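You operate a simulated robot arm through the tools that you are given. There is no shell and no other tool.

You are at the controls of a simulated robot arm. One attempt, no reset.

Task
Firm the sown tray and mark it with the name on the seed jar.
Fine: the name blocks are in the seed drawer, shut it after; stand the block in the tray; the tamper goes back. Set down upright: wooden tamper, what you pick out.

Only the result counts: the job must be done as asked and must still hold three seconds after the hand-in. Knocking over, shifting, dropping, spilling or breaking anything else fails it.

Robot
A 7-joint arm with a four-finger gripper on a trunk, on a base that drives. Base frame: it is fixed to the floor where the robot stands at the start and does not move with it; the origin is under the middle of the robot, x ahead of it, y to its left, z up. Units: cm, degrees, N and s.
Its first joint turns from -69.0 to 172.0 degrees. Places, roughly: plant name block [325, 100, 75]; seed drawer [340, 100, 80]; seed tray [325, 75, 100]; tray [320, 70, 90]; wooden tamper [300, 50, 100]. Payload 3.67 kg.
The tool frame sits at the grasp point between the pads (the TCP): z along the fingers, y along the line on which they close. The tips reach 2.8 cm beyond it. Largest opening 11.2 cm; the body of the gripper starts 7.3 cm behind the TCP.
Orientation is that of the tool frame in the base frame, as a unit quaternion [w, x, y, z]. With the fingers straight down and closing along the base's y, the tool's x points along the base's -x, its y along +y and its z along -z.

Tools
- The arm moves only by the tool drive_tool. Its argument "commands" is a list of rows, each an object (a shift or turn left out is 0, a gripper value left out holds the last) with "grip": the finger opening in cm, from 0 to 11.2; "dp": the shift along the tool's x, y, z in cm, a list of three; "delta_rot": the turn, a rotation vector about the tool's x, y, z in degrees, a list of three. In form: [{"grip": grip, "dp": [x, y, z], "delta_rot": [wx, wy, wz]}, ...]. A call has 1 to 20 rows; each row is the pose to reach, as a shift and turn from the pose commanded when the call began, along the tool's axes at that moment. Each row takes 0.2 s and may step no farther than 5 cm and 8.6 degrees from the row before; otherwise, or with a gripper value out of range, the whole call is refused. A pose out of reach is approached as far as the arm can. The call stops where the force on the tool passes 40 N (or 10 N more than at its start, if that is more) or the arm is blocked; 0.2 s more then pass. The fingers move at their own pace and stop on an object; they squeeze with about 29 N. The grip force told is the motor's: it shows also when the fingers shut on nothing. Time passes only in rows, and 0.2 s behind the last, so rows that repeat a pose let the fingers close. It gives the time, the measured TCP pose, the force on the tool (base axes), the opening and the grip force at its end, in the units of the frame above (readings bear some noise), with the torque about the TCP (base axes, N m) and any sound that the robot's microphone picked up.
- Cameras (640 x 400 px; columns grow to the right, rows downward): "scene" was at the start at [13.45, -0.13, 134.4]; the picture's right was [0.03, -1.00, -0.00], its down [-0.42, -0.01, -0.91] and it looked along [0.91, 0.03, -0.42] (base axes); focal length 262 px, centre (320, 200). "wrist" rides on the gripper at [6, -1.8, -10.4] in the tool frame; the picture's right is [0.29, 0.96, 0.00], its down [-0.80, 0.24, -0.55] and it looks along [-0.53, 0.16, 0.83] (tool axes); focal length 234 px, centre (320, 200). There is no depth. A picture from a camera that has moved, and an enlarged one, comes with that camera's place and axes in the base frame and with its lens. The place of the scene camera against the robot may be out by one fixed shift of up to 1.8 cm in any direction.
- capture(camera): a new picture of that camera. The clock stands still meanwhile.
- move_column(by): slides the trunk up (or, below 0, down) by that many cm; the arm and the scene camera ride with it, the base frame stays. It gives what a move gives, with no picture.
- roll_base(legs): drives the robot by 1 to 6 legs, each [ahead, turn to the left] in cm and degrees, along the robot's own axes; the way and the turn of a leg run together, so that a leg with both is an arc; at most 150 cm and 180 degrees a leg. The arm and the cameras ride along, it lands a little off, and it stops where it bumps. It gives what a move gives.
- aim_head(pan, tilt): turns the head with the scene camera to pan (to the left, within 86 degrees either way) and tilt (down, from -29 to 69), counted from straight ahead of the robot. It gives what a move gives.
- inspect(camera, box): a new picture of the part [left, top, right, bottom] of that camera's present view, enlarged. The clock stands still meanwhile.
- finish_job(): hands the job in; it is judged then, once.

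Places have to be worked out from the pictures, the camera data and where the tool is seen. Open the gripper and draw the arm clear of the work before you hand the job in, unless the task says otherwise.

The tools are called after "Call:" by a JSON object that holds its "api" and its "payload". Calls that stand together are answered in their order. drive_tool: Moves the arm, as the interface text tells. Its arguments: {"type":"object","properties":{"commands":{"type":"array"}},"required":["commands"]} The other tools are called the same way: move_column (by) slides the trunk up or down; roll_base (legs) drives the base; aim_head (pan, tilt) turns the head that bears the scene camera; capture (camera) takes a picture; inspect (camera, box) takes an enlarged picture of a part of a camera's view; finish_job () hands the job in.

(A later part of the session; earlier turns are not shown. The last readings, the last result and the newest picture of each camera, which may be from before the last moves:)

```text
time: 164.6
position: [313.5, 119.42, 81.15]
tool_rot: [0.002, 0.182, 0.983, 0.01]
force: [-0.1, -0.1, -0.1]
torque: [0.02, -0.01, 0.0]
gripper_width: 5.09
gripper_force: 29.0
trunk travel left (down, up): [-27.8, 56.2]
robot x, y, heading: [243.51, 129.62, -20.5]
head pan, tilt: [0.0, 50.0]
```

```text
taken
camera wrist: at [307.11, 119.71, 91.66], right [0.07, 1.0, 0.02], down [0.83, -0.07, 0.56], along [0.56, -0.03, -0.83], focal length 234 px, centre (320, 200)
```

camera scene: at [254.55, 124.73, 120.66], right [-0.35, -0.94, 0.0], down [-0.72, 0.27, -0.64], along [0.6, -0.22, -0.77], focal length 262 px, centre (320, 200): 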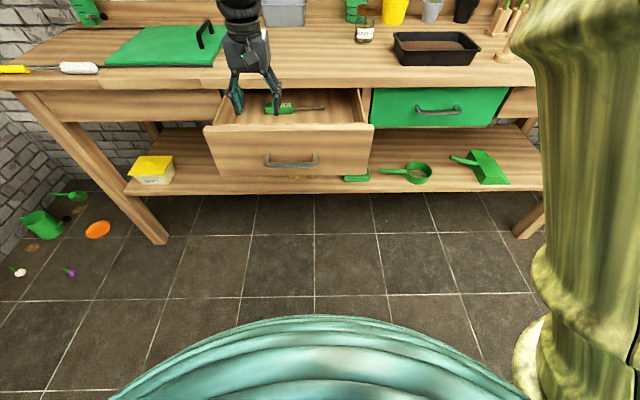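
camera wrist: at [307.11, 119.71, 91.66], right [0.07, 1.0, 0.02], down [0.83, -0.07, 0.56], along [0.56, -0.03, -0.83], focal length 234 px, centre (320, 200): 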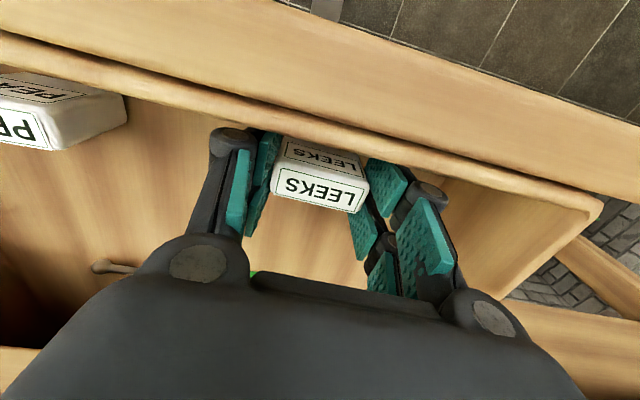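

The block is held (5.1 cm between the pads). I lift it with the trunk, first 5 cm to check, then fully.

Call:
{"api": "move_column", "payload": {"by": 5}}

Call:
{"api": "capture", "payload": {"camera": "wrist"}}

Call:
{"api": "inspect", "payload": {"camera": "scene", "box": [180, 30, 400, 180]}}

```text
time: 165.5
position: [313.45, 119.5, 86.22]
tool_rot: [0.003, 0.181, 0.983, 0.009]
force: [-0.2, -0.2, -0.5]
torque: [0.0, 0.01, -0.01]
gripper_width: 5.11
gripper_force: 29.0
trunk travel left (down, up): [-32.8, 51.2]
robot x, y, heading: [243.65, 129.52, -20.1]
head pan, tilt: [0.0, 50.0]
```

```text
taken
camera wrist: at [307.12, 119.72, 96.66], right [0.07, 1.0, 0.02], down [0.83, -0.07, 0.56], along [0.56, -0.03, -0.83], focal length 234 px, centre (320, 200)
```

wrist: 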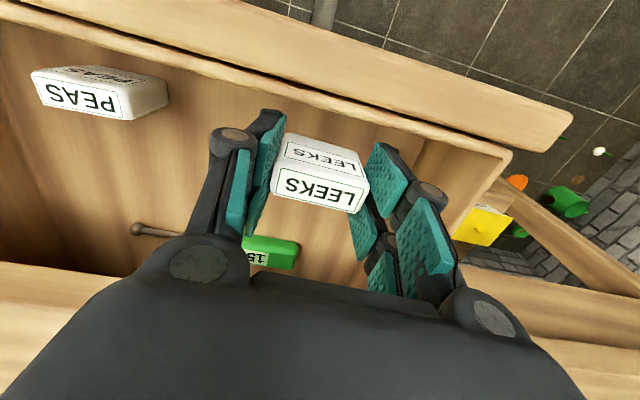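

```text
2.67 times, centred on (290, 105) of scene
camera zoom: at [254.58, 124.71, 118.44], right [-0.35, -0.94, 0.0], down [-0.72, 0.27, -0.64], along [0.6, -0.22, -0.77], focal length 700 px, centre (400, 453)
```

zoom: 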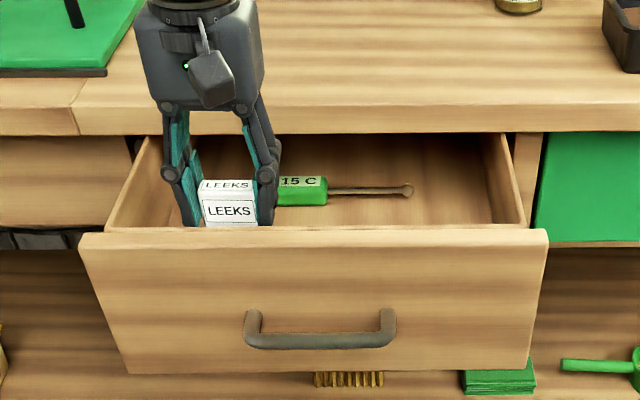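

The block is held upright with the name facing me. I raise the trunk fully clear before moving the base.

Call:
{"api": "move_column", "payload": {"by": 38}}

Call:
{"api": "capture", "payload": {"camera": "scene"}}

```text
time: 169.2
position: [313.54, 119.43, 124.2]
tool_rot: [0.003, 0.181, 0.983, 0.009]
force: [-0.4, 0.0, -0.6]
torque: [-0.04, 0.02, 0.01]
gripper_width: 5.11
gripper_force: 28.7
trunk travel left (down, up): [-70.8, 13.2]
robot x, y, heading: [243.16, 129.98, -20.1]
head pan, tilt: [0.0, 50.0]
```

```text
taken
camera scene: at [254.57, 124.71, 156.45], right [-0.35, -0.94, 0.0], down [-0.72, 0.27, -0.64], along [0.6, -0.22, -0.77], focal length 262 px, centre (320, 200)
```

scene: 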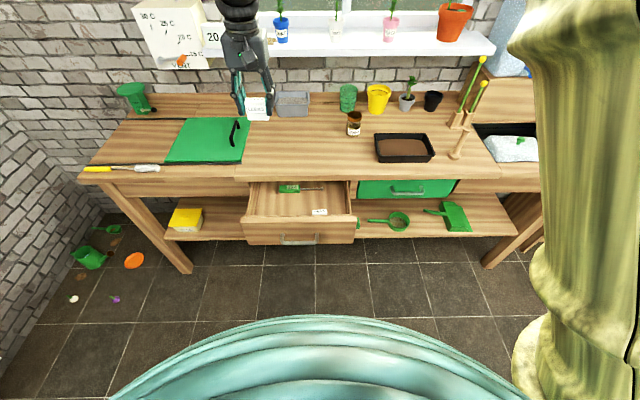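

Before moving I check where the arm's elbow is on my right, since the trolley is on that side.

Call:
{"api": "aim_head", "payload": {"pan": -75, "tilt": 45}}

Call:
{"api": "capture", "payload": {"camera": "scene"}}

```text
time: 170.6
position: [313.57, 119.53, 124.2]
tool_rot: [0.003, 0.181, 0.983, 0.01]
force: [0.0, -0.6, 0.3]
torque: [0.04, 0.0, 0.01]
gripper_width: 5.12
gripper_force: 28.8
trunk travel left (down, up): [-70.8, 13.2]
robot x, y, heading: [243.34, 129.72, -20.1]
head pan, tilt: [-75.0, 45.0]
```

```text
taken
camera scene: at [246.6, 119.29, 157.14], right [-1.0, 0.09, 0.0], down [0.06, 0.7, -0.71], along [-0.06, -0.7, -0.71], focal length 262 px, centre (320, 200)
```

scene: 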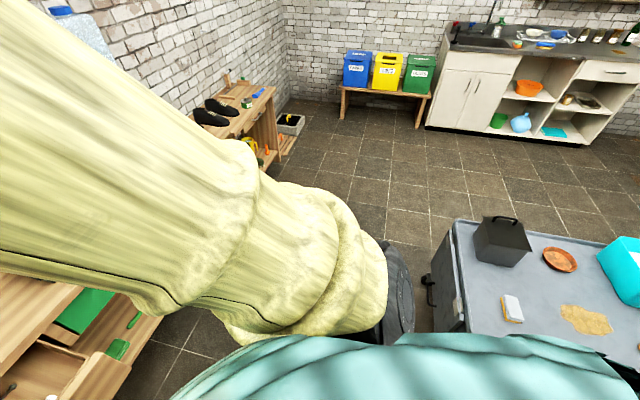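

The elbow stays close to my right side and above trolley height. I drive to my first working spot (about (248, 90)), staying clear of trolley and open drawer.

Call:
{"api": "roll_base", "payload": {"legs": [[0, -62.7], [40, 0], [0, 62.7]]}}

Call:
{"api": "aim_head", "payload": {"pan": 0, "tilt": 50}}

Call:
{"api": "capture", "payload": {"camera": "scene"}}

Call:
{"api": "capture", "payload": {"camera": "wrist"}}

```text
time: 178.6
position: [317.07, 76.73, 124.14]
tool_rot: [0.003, 0.202, 0.979, 0.009]
force: [-0.2, 0.2, -1.3]
torque: [0.05, 0.04, 0.01]
gripper_width: 5.11
gripper_force: 28.9
trunk travel left (down, up): [-70.8, 13.2]
robot x, y, heading: [247.36, 89.62, -22.6]
head pan, tilt: [-75.0, 45.0]
```

```text
time: 180.1
position: [316.93, 76.64, 124.34]
tool_rot: [0.003, 0.202, 0.979, 0.011]
force: [-1.3, 0.1, 0.4]
torque: [0.02, -0.01, 0.0]
gripper_width: 5.11
gripper_force: 29.2
trunk travel left (down, up): [-70.8, 13.2]
robot x, y, heading: [247.43, 89.43, -22.6]
head pan, tilt: [0.0, 50.0]
```

```text
taken
camera scene: at [258.39, 84.4, 156.45], right [-0.39, -0.92, 0.0], down [-0.71, 0.3, -0.64], along [0.59, -0.25, -0.77], focal length 262 px, centre (320, 200)
```

scene: 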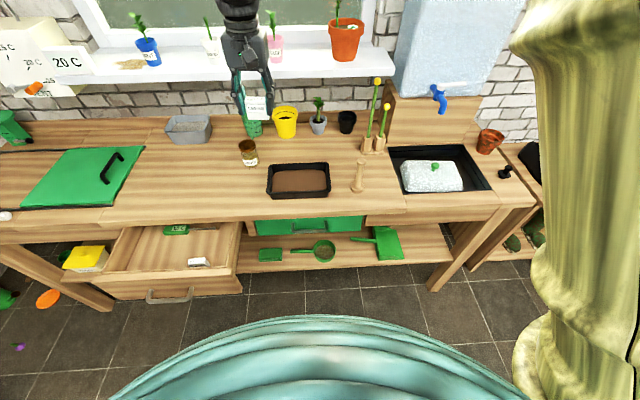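

```text
taken
camera wrist: at [310.67, 77.13, 134.76], right [0.11, 0.99, 0.02], down [0.82, -0.11, 0.56], along [0.56, -0.05, -0.83], focal length 234 px, centre (320, 200)
```

wrist: 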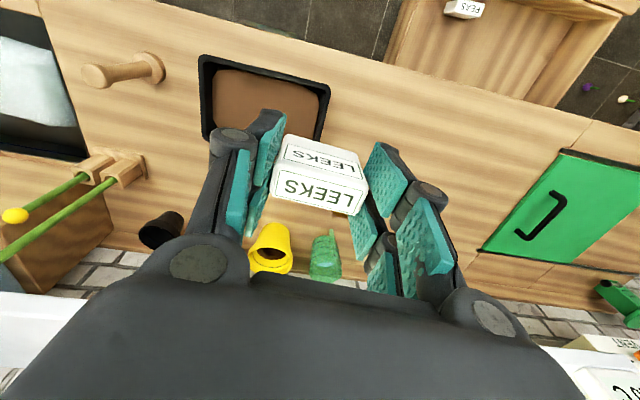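

Everything is in place and the block is still held. I move it over the tray centre (319, 66.9), squaring the tool with the tray.

Call:
{"api": "drive_tool", "payload": {"commands": [{"dp": [-2, -3, 0]}, {"dp": [-4, -6, 0], "delta_rot": [0.6, 0, -1.2]}, {"dp": [-5.77, -8.08, 0], "delta_rot": [1.3, 0, -2.5]}, {"dp": [-5.77, -8.08, 3], "delta_rot": [1.3, 0, -2.5]}, {"dp": [-5.77, -8.08, 6], "delta_rot": [1.3, 0, -2.5]}, {"dp": [-5.77, -8.08, 6], "delta_rot": [1.3, 0, -2.5]}]}}

Call:
{"api": "capture", "payload": {"camera": "wrist"}}

Call:
{"api": "inspect", "payload": {"camera": "scene", "box": [200, 60, 400, 210]}}

```text
time: 181.5
position: [319.35, 67.08, 118.02]
tool_rot: [0.0, 0.18, 0.984, -0.003]
force: [-0.4, -0.3, -0.4]
torque: [-0.02, 0.01, -0.02]
gripper_width: 5.12
gripper_force: 29.4
trunk travel left (down, up): [-70.8, 13.2]
robot x, y, heading: [247.49, 89.87, -22.8]
head pan, tilt: [0.0, 50.0]
```

```text
taken
camera wrist: at [312.98, 67.52, 128.54], right [0.07, 1.0, 0.0], down [0.83, -0.06, 0.55], along [0.55, -0.04, -0.83], focal length 234 px, centre (320, 200)
```

wrist: 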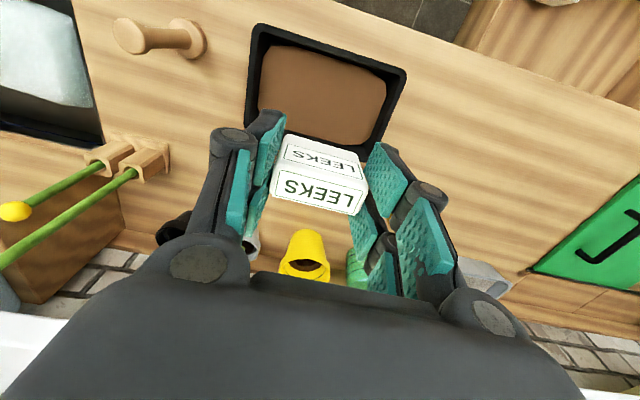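

```text
2.67 times, centred on (300, 135) of scene
camera zoom: at [258.31, 84.38, 156.46], right [-0.39, -0.92, 0.0], down [-0.71, 0.3, -0.64], along [0.59, -0.25, -0.77], focal length 700 px, centre (373, 373)
```

zoom: 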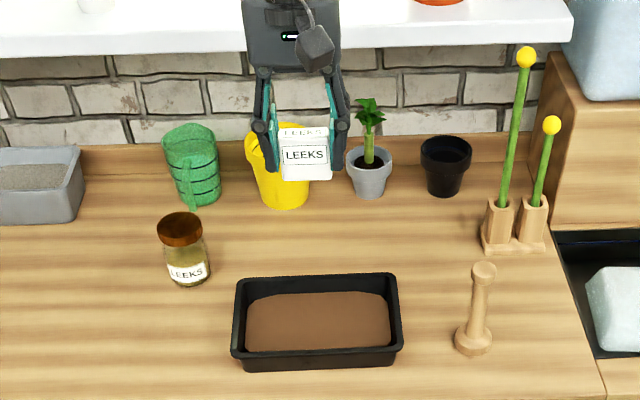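

The block is right over the tray's middle. I raise the arm 5 cm (to keep it in a comfortable range) and let the trunk down 23 cm.

Call:
{"api": "drive_tool", "payload": {"commands": [{"dp": [0.2, 0, -3]}, {"dp": [0.2, 0, -6]}, {"dp": [0.2, 0, -6]}]}}

Call:
{"api": "move_column", "payload": {"by": -23}}

Call:
{"api": "capture", "payload": {"camera": "wrist"}}

Call:
{"api": "capture", "payload": {"camera": "scene"}}

```text
time: 182.3
position: [319.17, 67.22, 123.99]
tool_rot: [0.0, 0.18, 0.984, -0.002]
force: [0.7, 0.5, -0.2]
torque: [-0.03, -0.01, 0.0]
gripper_width: 5.11
gripper_force: 29.6
trunk travel left (down, up): [-70.8, 13.2]
robot x, y, heading: [247.7, 89.78, -22.7]
head pan, tilt: [0.0, 50.0]
```

```text
time: 184.7
position: [319.24, 67.23, 101.02]
tool_rot: [-0.001, 0.18, 0.984, -0.002]
force: [-0.6, -0.2, -1.0]
torque: [-0.01, -0.02, 0.03]
gripper_width: 5.12
gripper_force: 28.8
trunk travel left (down, up): [-47.8, 36.2]
robot x, y, heading: [247.5, 89.47, -22.5]
head pan, tilt: [0.0, 50.0]
```

```text
taken
camera wrist: at [312.83, 67.63, 111.5], right [0.07, 1.0, 0.0], down [0.83, -0.06, 0.55], along [0.55, -0.04, -0.83], focal length 234 px, centre (320, 200)
```

wrist: 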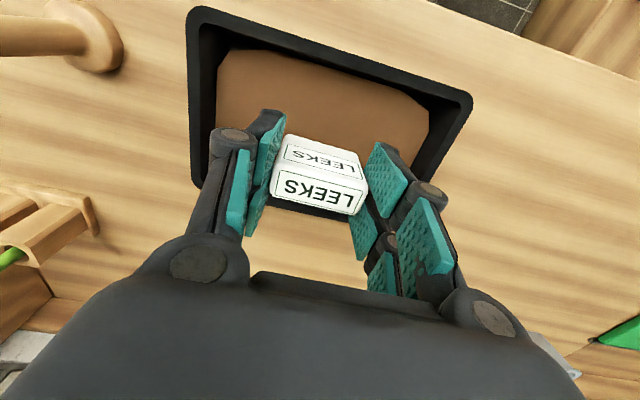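

```text
taken
camera scene: at [258.37, 84.4, 133.46], right [-0.39, -0.92, 0.0], down [-0.71, 0.3, -0.64], along [0.59, -0.25, -0.77], focal length 262 px, centre (320, 200)
```

scene: 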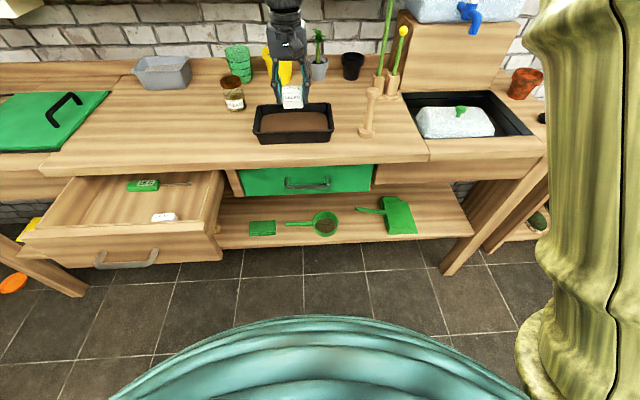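

The block hangs above the tray's centre. I lower it by the arm in steps, watching force.

Call:
{"api": "drive_tool", "payload": {"commands": [{"dp": [0, 0, 1]}, {"dp": [0, 0, 2]}, {"dp": [0, 0, 3]}, {"dp": [0, 0, 3.6]}, {"dp": [0, 0, 3.6]}]}}

Call:
{"api": "inspect", "payload": {"camera": "scene", "box": [230, 50, 350, 150]}}

Call:
{"api": "capture", "payload": {"camera": "wrist"}}

```text
time: 185.9
position: [319.15, 67.04, 97.37]
tool_rot: [0.001, 0.181, 0.984, -0.003]
force: [-0.1, 0.3, -0.6]
torque: [-0.04, 0.01, -0.02]
gripper_width: 5.11
gripper_force: 29.2
trunk travel left (down, up): [-47.8, 36.2]
robot x, y, heading: [247.65, 90.04, -22.7]
head pan, tilt: [0.0, 50.0]
```

```text
4.00 times, centred on (290, 100) of scene
camera zoom: at [258.38, 84.4, 133.45], right [-0.39, -0.92, 0.0], down [-0.71, 0.3, -0.64], along [0.59, -0.25, -0.77], focal length 1050 px, centre (440, 600)
```

zoom: 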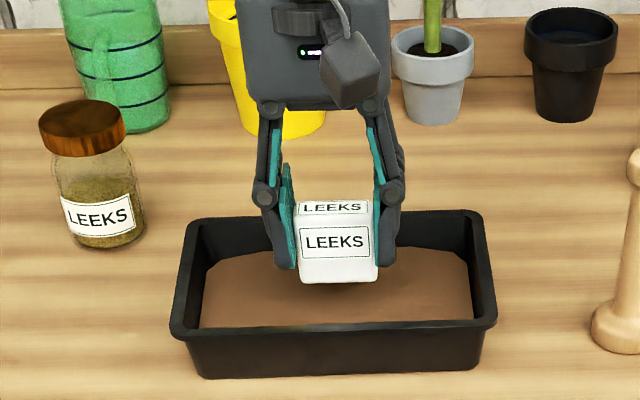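

```text
taken
camera wrist: at [312.83, 67.58, 107.86], right [0.07, 1.0, 0.0], down [0.83, -0.06, 0.55], along [0.55, -0.04, -0.83], focal length 234 px, centre (320, 200)
```

wrist: 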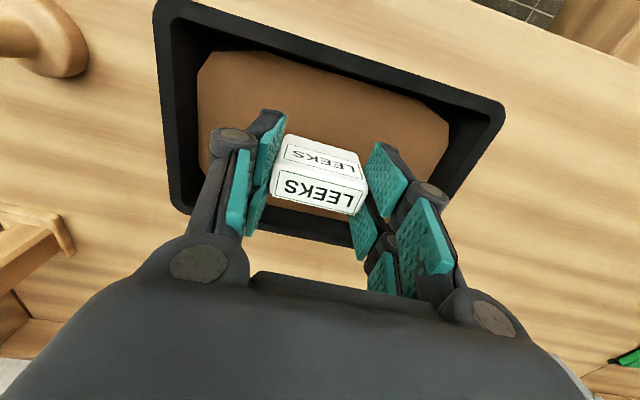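

Looks right. I continue in finer steps toward the soil.

Call:
{"api": "drive_tool", "payload": {"commands": [{"dp": [0, 0, 0.4]}, {"dp": [0, 0, 0.8]}, {"dp": [0, 0, 1.1]}, {"dp": [0, 0, 1.1]}]}}

```text
time: 186.9
position: [319.09, 67.11, 96.28]
tool_rot: [0.0, 0.181, 0.984, -0.003]
force: [-0.2, 0.4, -0.2]
torque: [-0.03, -0.02, 0.01]
gripper_width: 5.13
gripper_force: 28.8
trunk travel left (down, up): [-47.8, 36.2]
robot x, y, heading: [247.37, 89.63, -22.9]
head pan, tilt: [0.0, 50.0]
```

Call:
{"api": "drive_tool", "payload": {"commands": [{"dp": [0, 0, 0.2]}, {"dp": [0, 0, 0.4]}, {"dp": [0, 0, 0.6]}, {"dp": [0, 0, 0.6]}]}}

Call:
{"api": "inspect", "payload": {"camera": "scene", "box": [230, 50, 350, 150]}}

```text
time: 187.9
position: [319.13, 67.09, 95.47]
tool_rot: [0.0, 0.181, 0.983, -0.002]
force: [-0.5, -0.2, -0.1]
torque: [-0.02, -0.03, -0.04]
gripper_width: 5.12
gripper_force: 28.8
trunk travel left (down, up): [-47.8, 36.2]
robot x, y, heading: [247.32, 89.64, -22.8]
head pan, tilt: [0.0, 50.0]
```

```text
4.00 times, centred on (290, 100) of scene
camera zoom: at [258.38, 84.39, 133.45], right [-0.39, -0.92, 0.0], down [-0.71, 0.3, -0.64], along [0.59, -0.25, -0.77], focal length 1050 px, centre (440, 600)
```

zoom: 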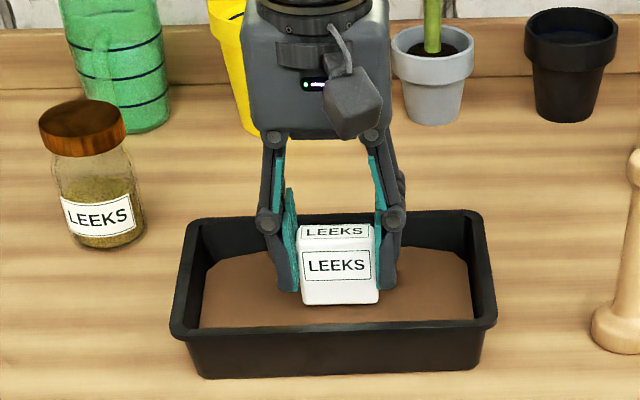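

No contact yet; the block's bottom is just above the soil. Down further in tiny steps.

Call:
{"api": "drive_tool", "payload": {"commands": [{"dp": [0, 0, 0.2]}, {"dp": [0, 0, 0.4]}, {"dp": [0, 0, 0.6]}, {"dp": [0, 0, 0.6]}]}}

```text
time: 188.9
position: [319.2, 67.09, 95.02]
tool_rot: [0.001, 0.181, 0.983, -0.002]
force: [-0.5, 0.1, 0.7]
torque: [-0.01, -0.02, -0.01]
gripper_width: 5.1
gripper_force: 28.8
trunk travel left (down, up): [-47.8, 36.2]
robot x, y, heading: [247.51, 89.61, -22.8]
head pan, tilt: [0.0, 50.0]
```

Call:
{"api": "drive_tool", "payload": {"commands": [{"dp": [0, 0, 0.1]}, {"dp": [0, 0, 0.2]}, {"dp": [0, 0, 0.3]}, {"dp": [0, 0, 0.3]}]}}

Call:
{"api": "inspect", "payload": {"camera": "scene", "box": [230, 50, 350, 150]}}

```text
time: 189.9
position: [319.07, 67.29, 94.77]
tool_rot: [0.001, 0.181, 0.983, -0.003]
force: [-0.8, 1.7, -1.2]
torque: [-0.01, -0.02, 0.02]
gripper_width: 5.09
gripper_force: 29.3
trunk travel left (down, up): [-47.8, 36.2]
robot x, y, heading: [247.4, 89.64, -22.5]
head pan, tilt: [0.0, 50.0]
```

```text
4.00 times, centred on (290, 100) of scene
camera zoom: at [258.38, 84.39, 133.45], right [-0.39, -0.92, 0.0], down [-0.71, 0.3, -0.64], along [0.59, -0.25, -0.77], focal length 1050 px, centre (440, 600)
```

zoom: 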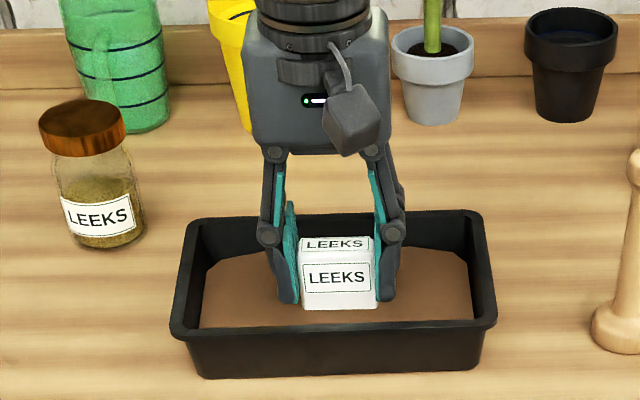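

Still free. I keep lowering.

Call:
{"api": "drive_tool", "payload": {"commands": [{"dp": [0, 0, 0.15]}, {"dp": [0, 0, 0.3]}, {"dp": [0, 0, 0.45]}, {"dp": [0, 0, 0.45]}]}}

```text
time: 190.9
position: [319.08, 67.16, 94.31]
tool_rot: [0.001, 0.181, 0.983, -0.003]
force: [-0.2, 0.2, -0.7]
torque: [-0.01, 0.0, -0.01]
gripper_width: 5.11
gripper_force: 29.2
trunk travel left (down, up): [-47.8, 36.2]
robot x, y, heading: [247.49, 89.55, -22.8]
head pan, tilt: [0.0, 50.0]
```

Call:
{"api": "drive_tool", "payload": {"commands": [{"dp": [0, 0, 0.15]}, {"dp": [0, 0, 0.3]}, {"dp": [0, 0, 0.45]}, {"dp": [0, 0, 0.45]}]}}

Call:
{"api": "inspect", "payload": {"camera": "scene", "box": [250, 75, 330, 150]}}

Call:
{"api": "capture", "payload": {"camera": "wrist"}}

```text
time: 191.9
position: [319.2, 67.17, 93.85]
tool_rot: [0.0, 0.181, 0.984, -0.002]
force: [0.5, -0.1, -0.5]
torque: [0.0, 0.01, -0.04]
gripper_width: 5.1
gripper_force: 29.4
trunk travel left (down, up): [-47.8, 36.2]
robot x, y, heading: [247.53, 89.78, -22.6]
head pan, tilt: [0.0, 50.0]
```

```text
5.33 times, centred on (290, 112) of scene
camera zoom: at [258.38, 84.39, 133.45], right [-0.39, -0.92, 0.0], down [-0.71, 0.3, -0.64], along [0.59, -0.25, -0.77], focal length 1400 px, centre (480, 667)
```

zoom: 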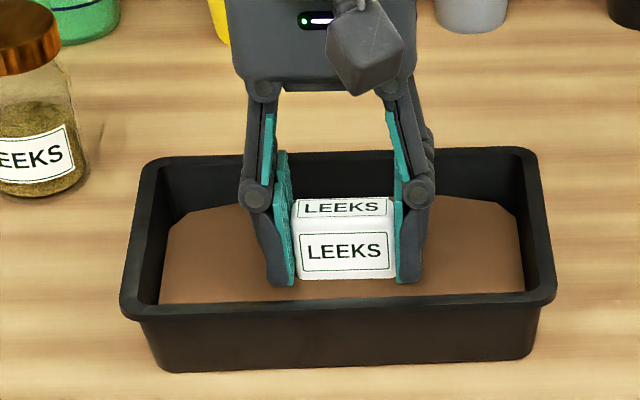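

```text
taken
camera wrist: at [312.86, 67.6, 104.4], right [0.07, 1.0, 0.0], down [0.83, -0.06, 0.55], along [0.55, -0.04, -0.83], focal length 234 px, centre (320, 200)
```

wrist: 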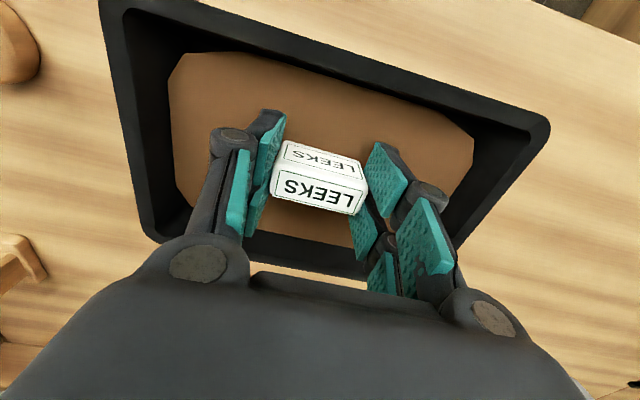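

The block's foot is sinking visibly into the soft soil, with no resistance yet. I continue carefully until it rests.

Call:
{"api": "drive_tool", "payload": {"commands": [{"dp": [0, 0, 0.15]}, {"dp": [0, 0, 0.3]}, {"dp": [0, 0, 0.4]}, {"dp": [0, 0, 0.4]}]}}

```text
time: 192.9
position: [319.11, 67.2, 93.51]
tool_rot: [0.001, 0.181, 0.984, -0.003]
force: [-0.1, -0.4, -0.7]
torque: [0.02, 0.05, 0.01]
gripper_width: 5.11
gripper_force: 29.0
trunk travel left (down, up): [-47.8, 36.2]
robot x, y, heading: [247.47, 89.56, -22.4]
head pan, tilt: [0.0, 50.0]
```

Call:
{"api": "drive_tool", "payload": {"commands": [{"dp": [0, 0, 0.1]}, {"dp": [0, 0, 0.2]}, {"dp": [0, 0, 0.3]}, {"dp": [0, 0, 0.3]}]}}

Call:
{"api": "inspect", "payload": {"camera": "scene", "box": [250, 75, 330, 150]}}

```text
time: 193.9
position: [319.19, 67.15, 93.39]
tool_rot: [0.002, 0.181, 0.984, -0.002]
force: [3.8, -0.5, 16.1]
torque: [0.15, -0.16, -0.02]
gripper_width: 5.11
gripper_force: 28.7
trunk travel left (down, up): [-47.8, 36.2]
robot x, y, heading: [247.61, 89.58, -22.9]
head pan, tilt: [0.0, 50.0]
```

```text
5.33 times, centred on (290, 112) of scene
camera zoom: at [258.29, 84.43, 133.48], right [-0.39, -0.92, 0.0], down [-0.71, 0.3, -0.64], along [0.59, -0.25, -0.77], focal length 1400 px, centre (480, 667)
```

zoom: 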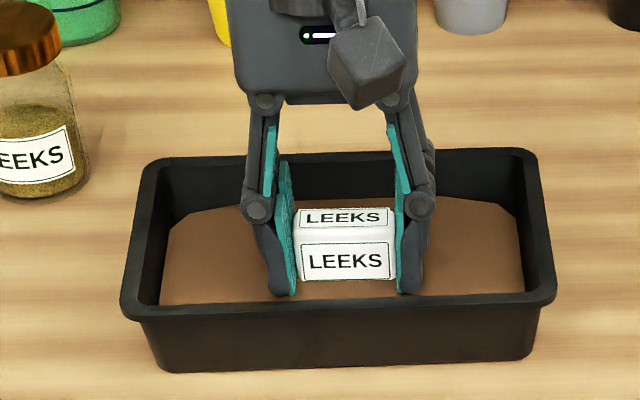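

It rests firmly (16 N), the lower blank part set in the soil and the name visible. I ease off and release.

Call:
{"api": "drive_tool", "payload": {"commands": [{"dp": [0, 0, -0.15]}, {"dp": [0, 0, -0.15]}, {"grip": 5.4, "dp": [0, 0, -0.15]}, {"grip": 6, "dp": [0, 0, -0.15]}, {"grip": 6.8, "dp": [0, 0, -0.15]}, {"grip": 6.8, "dp": [0, 0, -0.15]}]}}

Call:
{"api": "inspect", "payload": {"camera": "scene", "box": [250, 75, 330, 150]}}

Call:
{"api": "capture", "payload": {"camera": "wrist"}}

```text
time: 195.3
position: [319.1, 67.2, 93.37]
tool_rot: [0.0, 0.18, 0.984, -0.003]
force: [0.0, 0.4, 0.4]
torque: [0.02, 0.02, -0.05]
gripper_width: 6.79
gripper_force: 0.1
trunk travel left (down, up): [-47.8, 36.2]
robot x, y, heading: [247.19, 89.55, -22.8]
head pan, tilt: [0.0, 50.0]
```

```text
5.33 times, centred on (290, 112) of scene
camera zoom: at [258.39, 84.4, 133.45], right [-0.39, -0.92, 0.0], down [-0.71, 0.3, -0.64], along [0.59, -0.25, -0.77], focal length 1400 px, centre (480, 667)
```

zoom: 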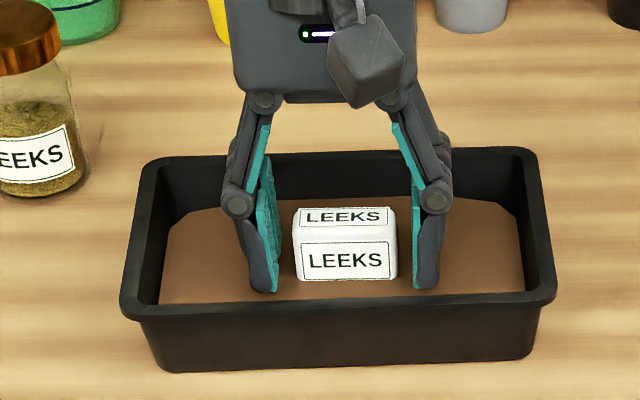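

```text
taken
camera wrist: at [312.84, 67.62, 103.86], right [0.07, 1.0, 0.0], down [0.83, -0.06, 0.55], along [0.55, -0.04, -0.83], focal length 234 px, centre (320, 200)
```

wrist: 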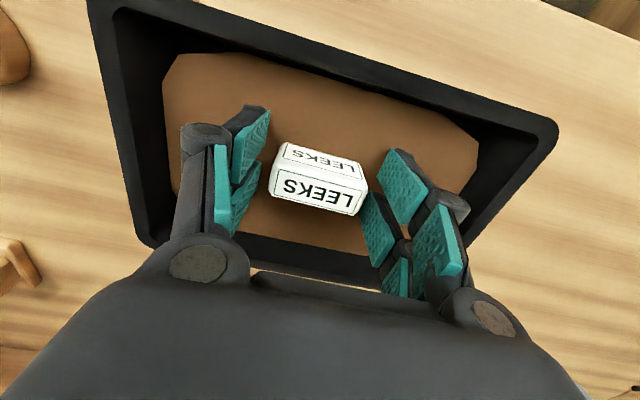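

The LEEKS block stands upright in the tray. I raise the hand straight up with the arm, then the trunk.

Call:
{"api": "drive_tool", "payload": {"commands": [{"grip": 6.8, "dp": [0, 0, -1.5]}, {"dp": [0, 0, -4]}, {"dp": [0, 0, -8]}, {"dp": [0, 0, -11]}, {"dp": [0, 0, -11]}]}}

Call:
{"api": "move_column", "payload": {"by": 25}}

Call:
{"api": "capture", "payload": {"camera": "scene"}}

Call:
{"api": "inspect", "payload": {"camera": "wrist", "box": [200, 0, 440, 200]}}

```text
time: 196.5
position: [319.12, 67.11, 104.37]
tool_rot: [0.0, 0.181, 0.983, -0.003]
force: [0.2, -0.8, -0.7]
torque: [-0.02, -0.03, -0.01]
gripper_width: 6.81
gripper_force: 0.0
trunk travel left (down, up): [-47.8, 36.2]
robot x, y, heading: [247.56, 89.72, -22.7]
head pan, tilt: [0.0, 50.0]
```

```text
time: 199.1
position: [319.1, 66.98, 129.39]
tool_rot: [0.001, 0.18, 0.984, -0.003]
force: [-0.1, 0.3, 0.2]
torque: [0.01, 0.02, 0.01]
gripper_width: 6.84
gripper_force: 0.0
trunk travel left (down, up): [-72.8, 11.2]
robot x, y, heading: [247.6, 89.35, -22.7]
head pan, tilt: [0.0, 50.0]
```

```text
taken
camera scene: at [258.4, 84.38, 158.45], right [-0.39, -0.92, 0.0], down [-0.71, 0.3, -0.64], along [0.59, -0.25, -0.77], focal length 262 px, centre (320, 200)
```

scene: 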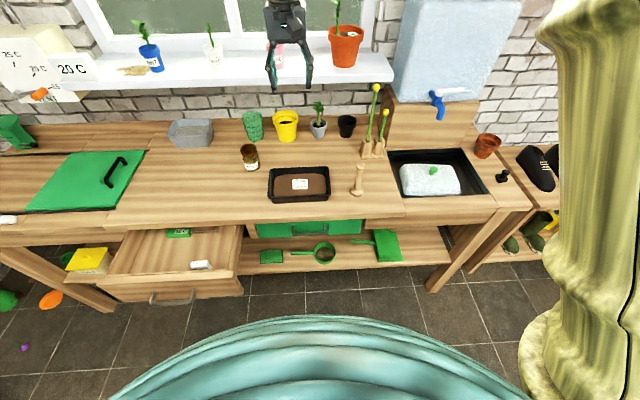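

```text
2.00 times, centred on (320, 100) of wrist
camera zoom: at [312.88, 67.58, 139.88], right [0.07, 1.0, 0.0], down [0.83, -0.06, 0.55], along [0.55, -0.04, -0.83], focal length 468 px, centre (320, 400)
```

zoom: 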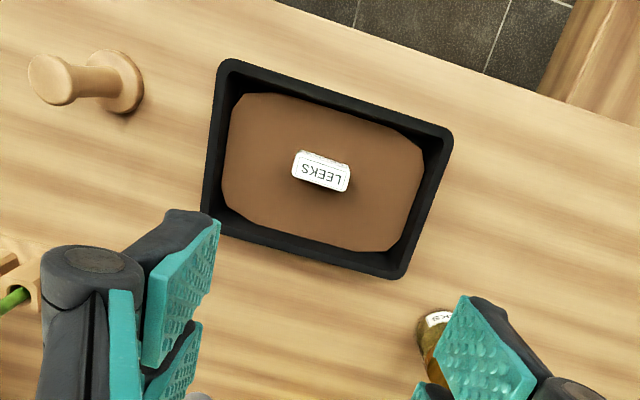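

Soil, block and tamper all look right. Now the drawer: I close the fingers and move the hand, still high, to a point in front of the open drawer's handle, to push it shut via the bar.

Call:
{"api": "drive_tool", "payload": {"commands": [{"grip": 3, "dp": [3.3, 3.1, 0]}, {"grip": 0, "dp": [6.6, 6.2, 0]}, {"dp": [9.9, 9.4, 0]}, {"dp": [13.2, 12.5, 0]}, {"dp": [16.6, 15.7, 0]}, {"dp": [19.9, 18.9, 0]}, {"dp": [23.3, 22.1, 0]}, {"dp": [26.6, 25.3, 0]}, {"dp": [30, 28.5, 0]}, {"dp": [33.4, 31.7, 0]}, {"dp": [36.8, 34.9, 0]}, {"dp": [40.1, 38.1, 0]}, {"dp": [40.1, 38.1, 0]}]}}

Call:
{"api": "capture", "payload": {"camera": "wrist"}}

Call:
{"api": "aim_head", "payload": {"pan": 35, "tilt": 50}}

Call:
{"api": "capture", "payload": {"camera": "scene"}}

```text
time: 202.1
position: [296.83, 114.74, 135.81]
tool_rot: [0.009, 0.198, 0.979, 0.052]
force: [0.1, -0.4, -1.1]
torque: [0.01, 0.0, -0.02]
gripper_width: 0.0
gripper_force: 28.9
trunk travel left (down, up): [-72.8, 11.2]
robot x, y, heading: [247.56, 89.48, -22.8]
head pan, tilt: [0.0, 50.0]
stopped in row 13: the arm was blocked; the commanded pose is now the measured one
```

```text
taken
camera wrist: at [290.06, 114.43, 146.18], right [0.11, 0.99, 0.1], down [0.81, -0.14, 0.57], along [0.58, 0.02, -0.81], focal length 234 px, centre (320, 200)
```

wrist: 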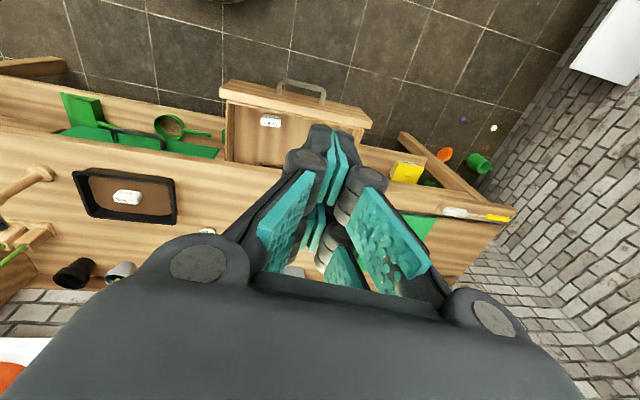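

```text
time: 203.1
position: [296.77, 114.77, 135.9]
tool_rot: [0.009, 0.198, 0.979, 0.05]
force: [-0.4, -0.1, 0.5]
torque: [0.0, -0.05, 0.0]
gripper_width: 0.0
gripper_force: 29.2
trunk travel left (down, up): [-72.8, 11.2]
robot x, y, heading: [247.37, 89.66, -22.7]
head pan, tilt: [35.0, 50.0]
```

```text
taken
camera scene: at [257.37, 82.36, 158.76], right [-0.64, -0.77, 0.0], down [-0.57, 0.47, -0.67], along [0.52, -0.43, -0.74], focal length 262 px, centre (320, 200)
```

scene: 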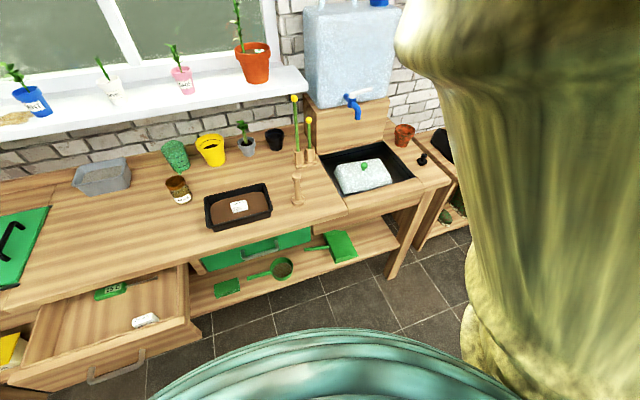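

The arm got blocked and the head did not reach its pan, so the arm is folded against the head. I move the hand back outward to free it.

Call:
{"api": "drive_tool", "payload": {"commands": [{"grip": 0, "dp": [-4, -2, 0]}, {"dp": [-8, -4, 0]}, {"dp": [-12, -6, 0]}, {"dp": [-15, -8, 0]}, {"dp": [-15, -8, 0]}]}}

Call:
{"api": "aim_head", "payload": {"pan": 0, "tilt": 50}}

Call:
{"api": "capture", "payload": {"camera": "scene"}}

```text
time: 204.3
position: [307.52, 101.75, 134.84]
tool_rot: [0.01, 0.198, 0.979, 0.048]
force: [-1.3, -0.3, 0.2]
torque: [-0.03, 0.01, 0.0]
gripper_width: 0.0
gripper_force: 28.9
trunk travel left (down, up): [-72.8, 11.2]
robot x, y, heading: [247.73, 89.77, -22.7]
head pan, tilt: [35.0, 50.0]
```

```text
time: 205.3
position: [307.66, 101.67, 134.89]
tool_rot: [0.01, 0.197, 0.979, 0.049]
force: [0.1, -0.4, -0.2]
torque: [0.0, 0.0, 0.01]
gripper_width: 0.03
gripper_force: 29.6
trunk travel left (down, up): [-72.8, 11.2]
robot x, y, heading: [247.24, 89.5, -22.8]
head pan, tilt: [0.0, 50.0]
```

```text
taken
camera scene: at [257.95, 83.62, 158.4], right [-0.49, -0.87, 0.0], down [-0.67, 0.38, -0.64], along [0.56, -0.31, -0.77], focal length 262 px, centre (320, 200)
```

scene: 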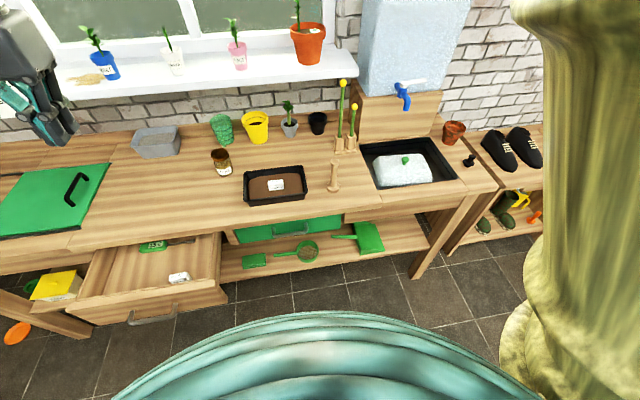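

The arm still leans on the head in this folded posture. I bring the hand out to the comfortable pose it had before and square it again.

Call:
{"api": "drive_tool", "payload": {"commands": [{"grip": 0, "dp": [-2.8, -3.8, 0], "delta_rot": [1, 0, -0.4]}, {"dp": [-5.6, -7.6, 0], "delta_rot": [2, 0, -0.8]}, {"dp": [-8.4, -11.4, 0], "delta_rot": [3, 0, -1.2]}, {"dp": [-11.2, -15.2, 0], "delta_rot": [4, 0, -1.6]}, {"dp": [-14, -18.6, 0], "delta_rot": [5, 0, -2]}, {"dp": [-16.5, -22, 0], "delta_rot": [5.7, 0, -2]}, {"dp": [-18.3, -24.3, 0], "delta_rot": [5.7, 0, -2]}, {"dp": [-18.3, -24.3, 0], "delta_rot": [5.7, 0, -2]}]}}

Call:
{"api": "capture", "payload": {"camera": "scene"}}

```text
time: 207.1
position: [314.91, 72.45, 132.48]
tool_rot: [0.001, 0.18, 0.984, 0.0]
force: [0.2, 0.6, 0.4]
torque: [0.0, -0.01, -0.01]
gripper_width: 0.0
gripper_force: 28.7
trunk travel left (down, up): [-72.8, 11.2]
robot x, y, heading: [247.16, 89.51, -22.5]
head pan, tilt: [0.0, 50.0]
```

```text
taken
camera scene: at [258.35, 84.46, 158.46], right [-0.39, -0.92, 0.0], down [-0.71, 0.3, -0.64], along [0.59, -0.25, -0.77], focal length 262 px, centre (320, 200)
```

scene: 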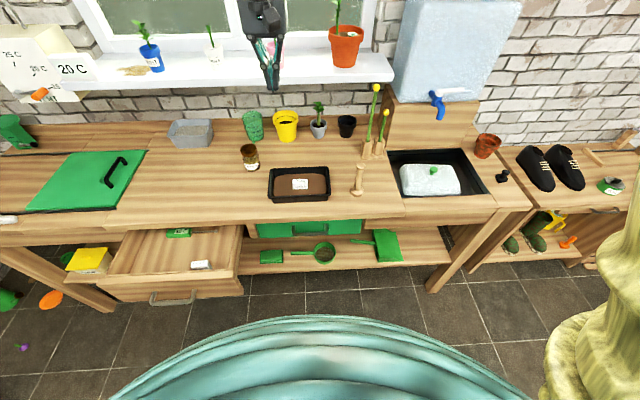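

The head is free and the pose good. I drive the base back to face the drawer (reverse of the way I came).

Call:
{"api": "roll_base", "payload": {"legs": [[0, -61.5], [-41, 0], [0, 63.6]]}}

Call:
{"api": "capture", "payload": {"camera": "scene"}}

Call:
{"api": "capture", "payload": {"camera": "wrist"}}

```text
time: 215.1
position: [310.98, 115.11, 132.34]
tool_rot: [0.0, 0.168, 0.986, 0.0]
force: [0.0, 0.2, -0.4]
torque: [-0.02, -0.04, 0.0]
gripper_width: 0.0
gripper_force: 28.8
trunk travel left (down, up): [-72.8, 11.2]
robot x, y, heading: [243.07, 130.75, -21.3]
head pan, tilt: [0.0, 50.0]
```

```text
taken
camera scene: at [254.15, 125.52, 158.45], right [-0.36, -0.93, 0.0], down [-0.71, 0.28, -0.64], along [0.6, -0.23, -0.77], focal length 262 px, centre (320, 200)
```

scene: 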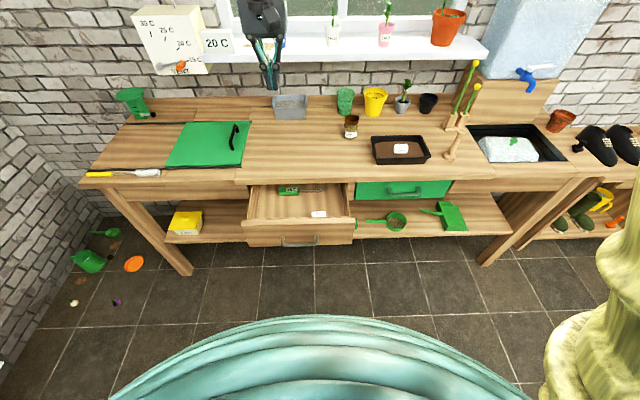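

```text
taken
camera wrist: at [304.64, 115.28, 142.87], right [0.04, 1.0, 0.0], down [0.83, -0.04, 0.56], along [0.55, -0.03, -0.83], focal length 234 px, centre (320, 200)
```

wrist: 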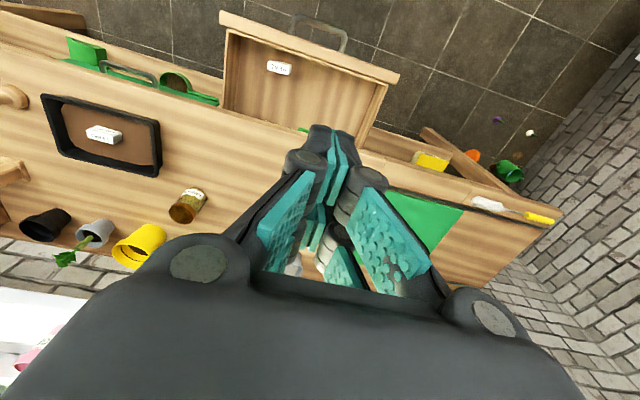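

I now move the closed hand back to about 6 cm in front of the handle bar, still high, and check.

Call:
{"api": "drive_tool", "payload": {"commands": [{"grip": 0, "dp": [4, -0.8, 0]}, {"dp": [8, -1.6, 0]}, {"dp": [12, -2.4, 0]}, {"dp": [15.9, -3.25, 0]}, {"dp": [15.9, -3.25, 0]}]}}

Call:
{"api": "capture", "payload": {"camera": "scene"}}

Call:
{"api": "capture", "payload": {"camera": "wrist"}}

```text
time: 216.3
position: [295.03, 117.6, 132.33]
tool_rot: [0.001, 0.167, 0.986, 0.0]
force: [0.8, 0.5, 0.2]
torque: [-0.06, 0.0, 0.01]
gripper_width: 0.02
gripper_force: 28.8
trunk travel left (down, up): [-72.8, 11.2]
robot x, y, heading: [243.14, 130.73, -21.0]
head pan, tilt: [0.0, 50.0]
```

```text
taken
camera scene: at [254.31, 125.76, 158.44], right [-0.36, -0.93, 0.0], down [-0.71, 0.28, -0.64], along [0.6, -0.23, -0.77], focal length 262 px, centre (320, 200)
```

scene: 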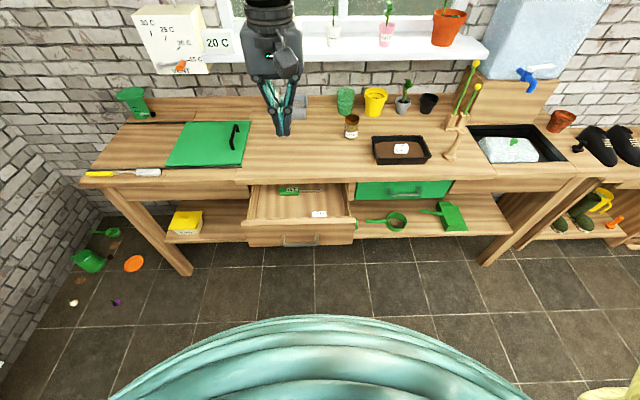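

```text
taken
camera wrist: at [288.72, 117.84, 142.73], right [0.04, 1.0, 0.0], down [0.83, -0.04, 0.55], along [0.55, -0.03, -0.83], focal length 234 px, centre (320, 200)
```

wrist: 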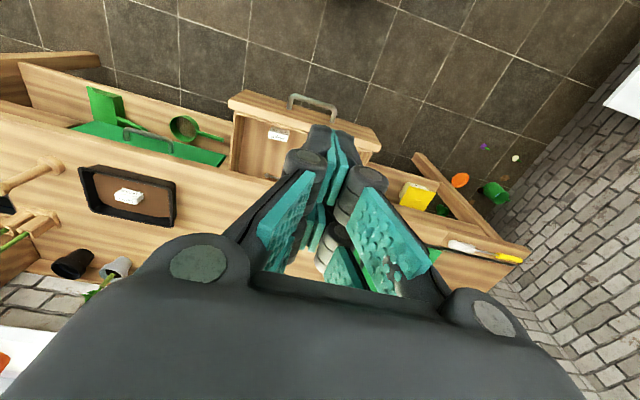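

The bar is at about (301.2, 115.4), 6.6 cm ahead of the fingers. I lower with the trunk, in two stages.

Call:
{"api": "move_column", "payload": {"by": -38}}

Call:
{"api": "capture", "payload": {"camera": "wrist"}}

Call:
{"api": "capture", "payload": {"camera": "scene"}}

```text
time: 220.0
position: [294.83, 117.42, 94.37]
tool_rot: [0.0, 0.168, 0.986, -0.001]
force: [0.6, 0.3, 0.1]
torque: [0.01, -0.02, 0.02]
gripper_width: 0.0
gripper_force: 29.2
trunk travel left (down, up): [-34.8, 49.2]
robot x, y, heading: [242.95, 130.37, -21.0]
head pan, tilt: [0.0, 50.0]
```

```text
taken
camera wrist: at [288.58, 117.59, 104.79], right [0.05, 1.0, 0.0], down [0.83, -0.04, 0.56], along [0.55, -0.03, -0.83], focal length 234 px, centre (320, 200)
```

wrist: 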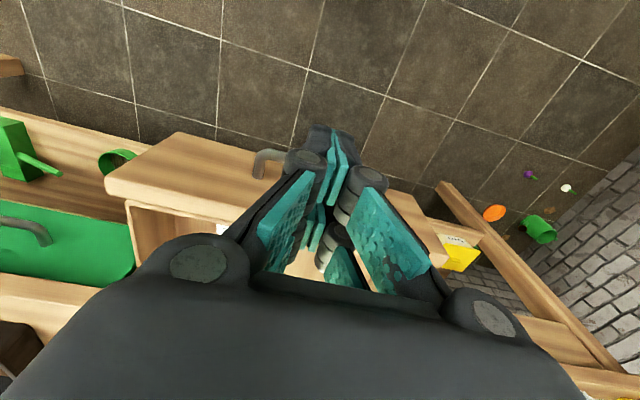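

```text
taken
camera scene: at [254.12, 125.52, 120.46], right [-0.36, -0.93, 0.0], down [-0.71, 0.28, -0.64], along [0.6, -0.23, -0.77], focal length 262 px, centre (320, 200)
```

scene: 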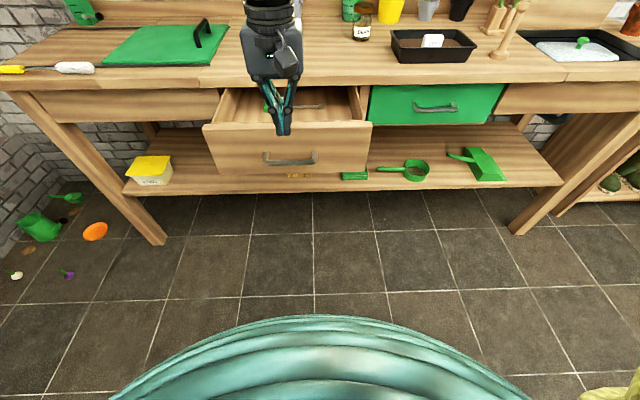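

Aligned with the bar's middle. I lower 16 cm so the fingers stand in front of the bar.

Call:
{"api": "move_column", "payload": {"by": -16}}

Call:
{"api": "capture", "payload": {"camera": "scene"}}

Call:
{"api": "capture", "payload": {"camera": "wrist"}}

```text
time: 221.8
position: [294.94, 117.35, 78.23]
tool_rot: [0.0, 0.168, 0.986, -0.001]
force: [-0.4, -1.4, -0.2]
torque: [0.02, 0.0, -0.01]
gripper_width: 0.0
gripper_force: 28.7
trunk travel left (down, up): [-18.8, 65.2]
robot x, y, heading: [243.22, 130.54, -21.3]
head pan, tilt: [0.0, 50.0]
```

```text
taken
camera scene: at [254.12, 125.52, 104.46], right [-0.36, -0.93, 0.0], down [-0.71, 0.28, -0.64], along [0.6, -0.23, -0.77], focal length 262 px, centre (320, 200)
```

scene: 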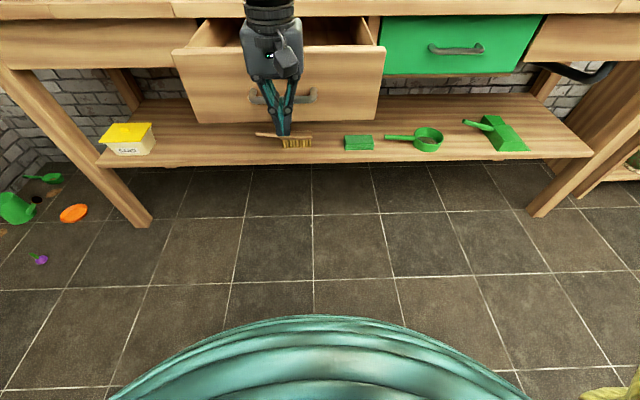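

```text
taken
camera wrist: at [288.58, 117.6, 88.8], right [0.05, 1.0, 0.0], down [0.83, -0.04, 0.56], along [0.55, -0.03, -0.83], focal length 234 px, centre (320, 200)
```

wrist: 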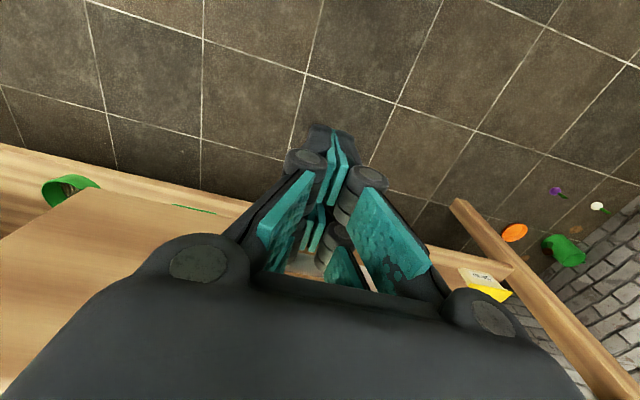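

The fingers stand in front of the bar's middle. I push straight toward the bench, first 14 cm.

Call:
{"api": "drive_tool", "payload": {"commands": [{"grip": 0, "dp": [-2, 0, 0]}, {"dp": [-3.5, 0, 0]}, {"dp": [-4.5, -0.05, 0]}, {"dp": [-5.5, -0.07, 0]}, {"dp": [-6.5, -0.1, 0]}, {"dp": [-8, -0.12, 0]}, {"dp": [-9.5, -0.14, 0]}, {"dp": [-11, -0.16, 0]}, {"dp": [-12.5, -0.18, 0]}, {"dp": [-14, -0.2, 0]}, {"dp": [-14, -0.2, 0]}]}}

Call:
{"api": "capture", "payload": {"camera": "scene"}}

```text
time: 224.2
position: [308.0, 112.6, 78.31]
tool_rot: [0.001, 0.168, 0.986, 0.0]
force: [-0.1, -0.1, 0.0]
torque: [-0.05, 0.02, -0.01]
gripper_width: 0.0
gripper_force: 29.2
trunk travel left (down, up): [-18.8, 65.2]
robot x, y, heading: [243.08, 130.55, -21.4]
head pan, tilt: [0.0, 50.0]
```

```text
taken
camera scene: at [254.15, 125.51, 104.45], right [-0.36, -0.93, 0.0], down [-0.71, 0.28, -0.64], along [0.6, -0.23, -0.77], focal length 262 px, centre (320, 200)
```

scene: 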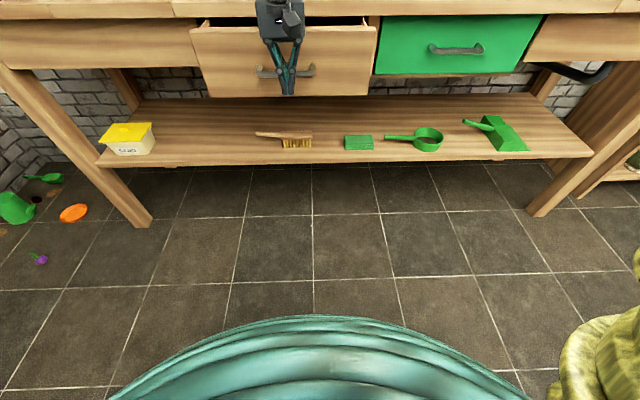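

The drawer slides in nicely. I push on more slowly for the last stretch.

Call:
{"api": "drive_tool", "payload": {"commands": [{"grip": 0, "dp": [-1.2, 0, 0]}, {"dp": [-2.4, -0.03, 0]}, {"dp": [-3.6, -0.05, 0]}, {"dp": [-4.8, -0.07, 0]}, {"dp": [-6, -0.09, 0]}, {"dp": [-7.2, -0.1, 0]}, {"dp": [-8.2, -0.12, 0]}, {"dp": [-9.2, -0.13, 0]}, {"dp": [-10, -0.14, 0]}, {"dp": [-10, -0.14, 0]}]}}

Call:
{"api": "capture", "payload": {"camera": "scene"}}

Call:
{"api": "capture", "payload": {"camera": "wrist"}}

```text
time: 226.5
position: [317.17, 109.17, 78.28]
tool_rot: [-0.002, 0.167, 0.986, -0.001]
force: [-14.8, 3.2, 4.4]
torque: [-0.32, -1.64, 0.17]
gripper_width: 0.0
gripper_force: 35.5
trunk travel left (down, up): [-18.8, 65.2]
robot x, y, heading: [243.29, 130.49, -21.0]
head pan, tilt: [0.0, 50.0]
stopped in row 10: the force on the tool passed its limit at 41 N (the readings are from after the stop); the commanded pose is now the measured one
```

```text
taken
camera scene: at [253.97, 125.56, 104.49], right [-0.36, -0.93, 0.0], down [-0.71, 0.28, -0.64], along [0.6, -0.23, -0.77], focal length 262 px, centre (320, 200)
```

scene: 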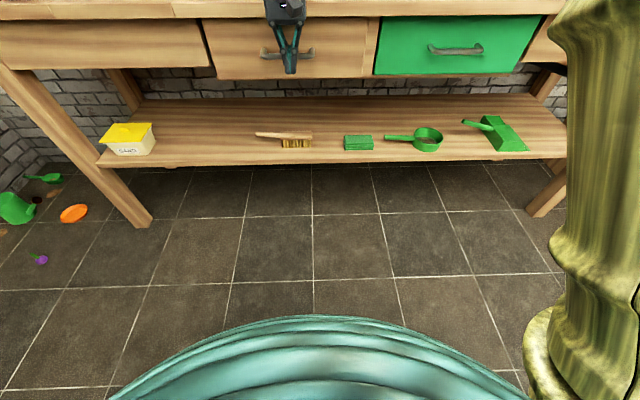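

```text
taken
camera wrist: at [310.83, 109.42, 88.79], right [0.05, 1.0, 0.0], down [0.83, -0.04, 0.55], along [0.55, -0.03, -0.83], focal length 234 px, centre (320, 200)
```

wrist: 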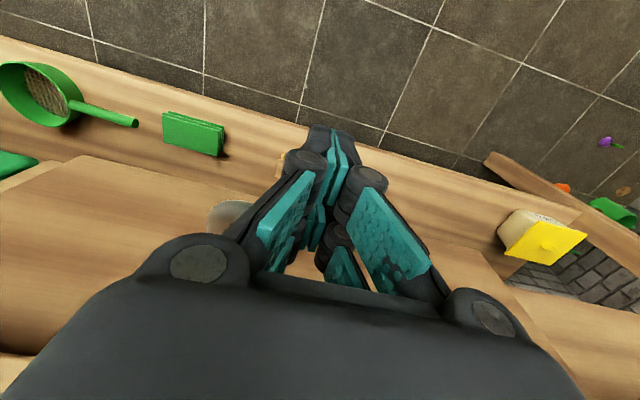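

The push met a firm stop (41 N). I zoom to see if the drawer is flush.

Call:
{"api": "inspect", "payload": {"camera": "scene", "box": [180, 0, 400, 100]}}

```text
2.91 times, centred on (290, 50) of scene
camera zoom: at [253.97, 125.56, 104.49], right [-0.36, -0.93, 0.0], down [-0.71, 0.28, -0.64], along [0.6, -0.23, -0.77], focal length 764 px, centre (407, 636)
```

zoom: 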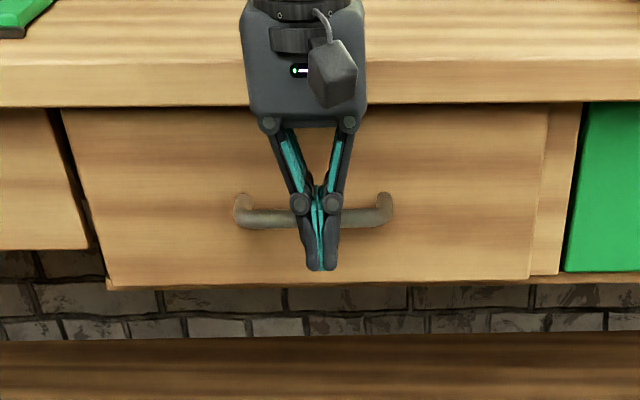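

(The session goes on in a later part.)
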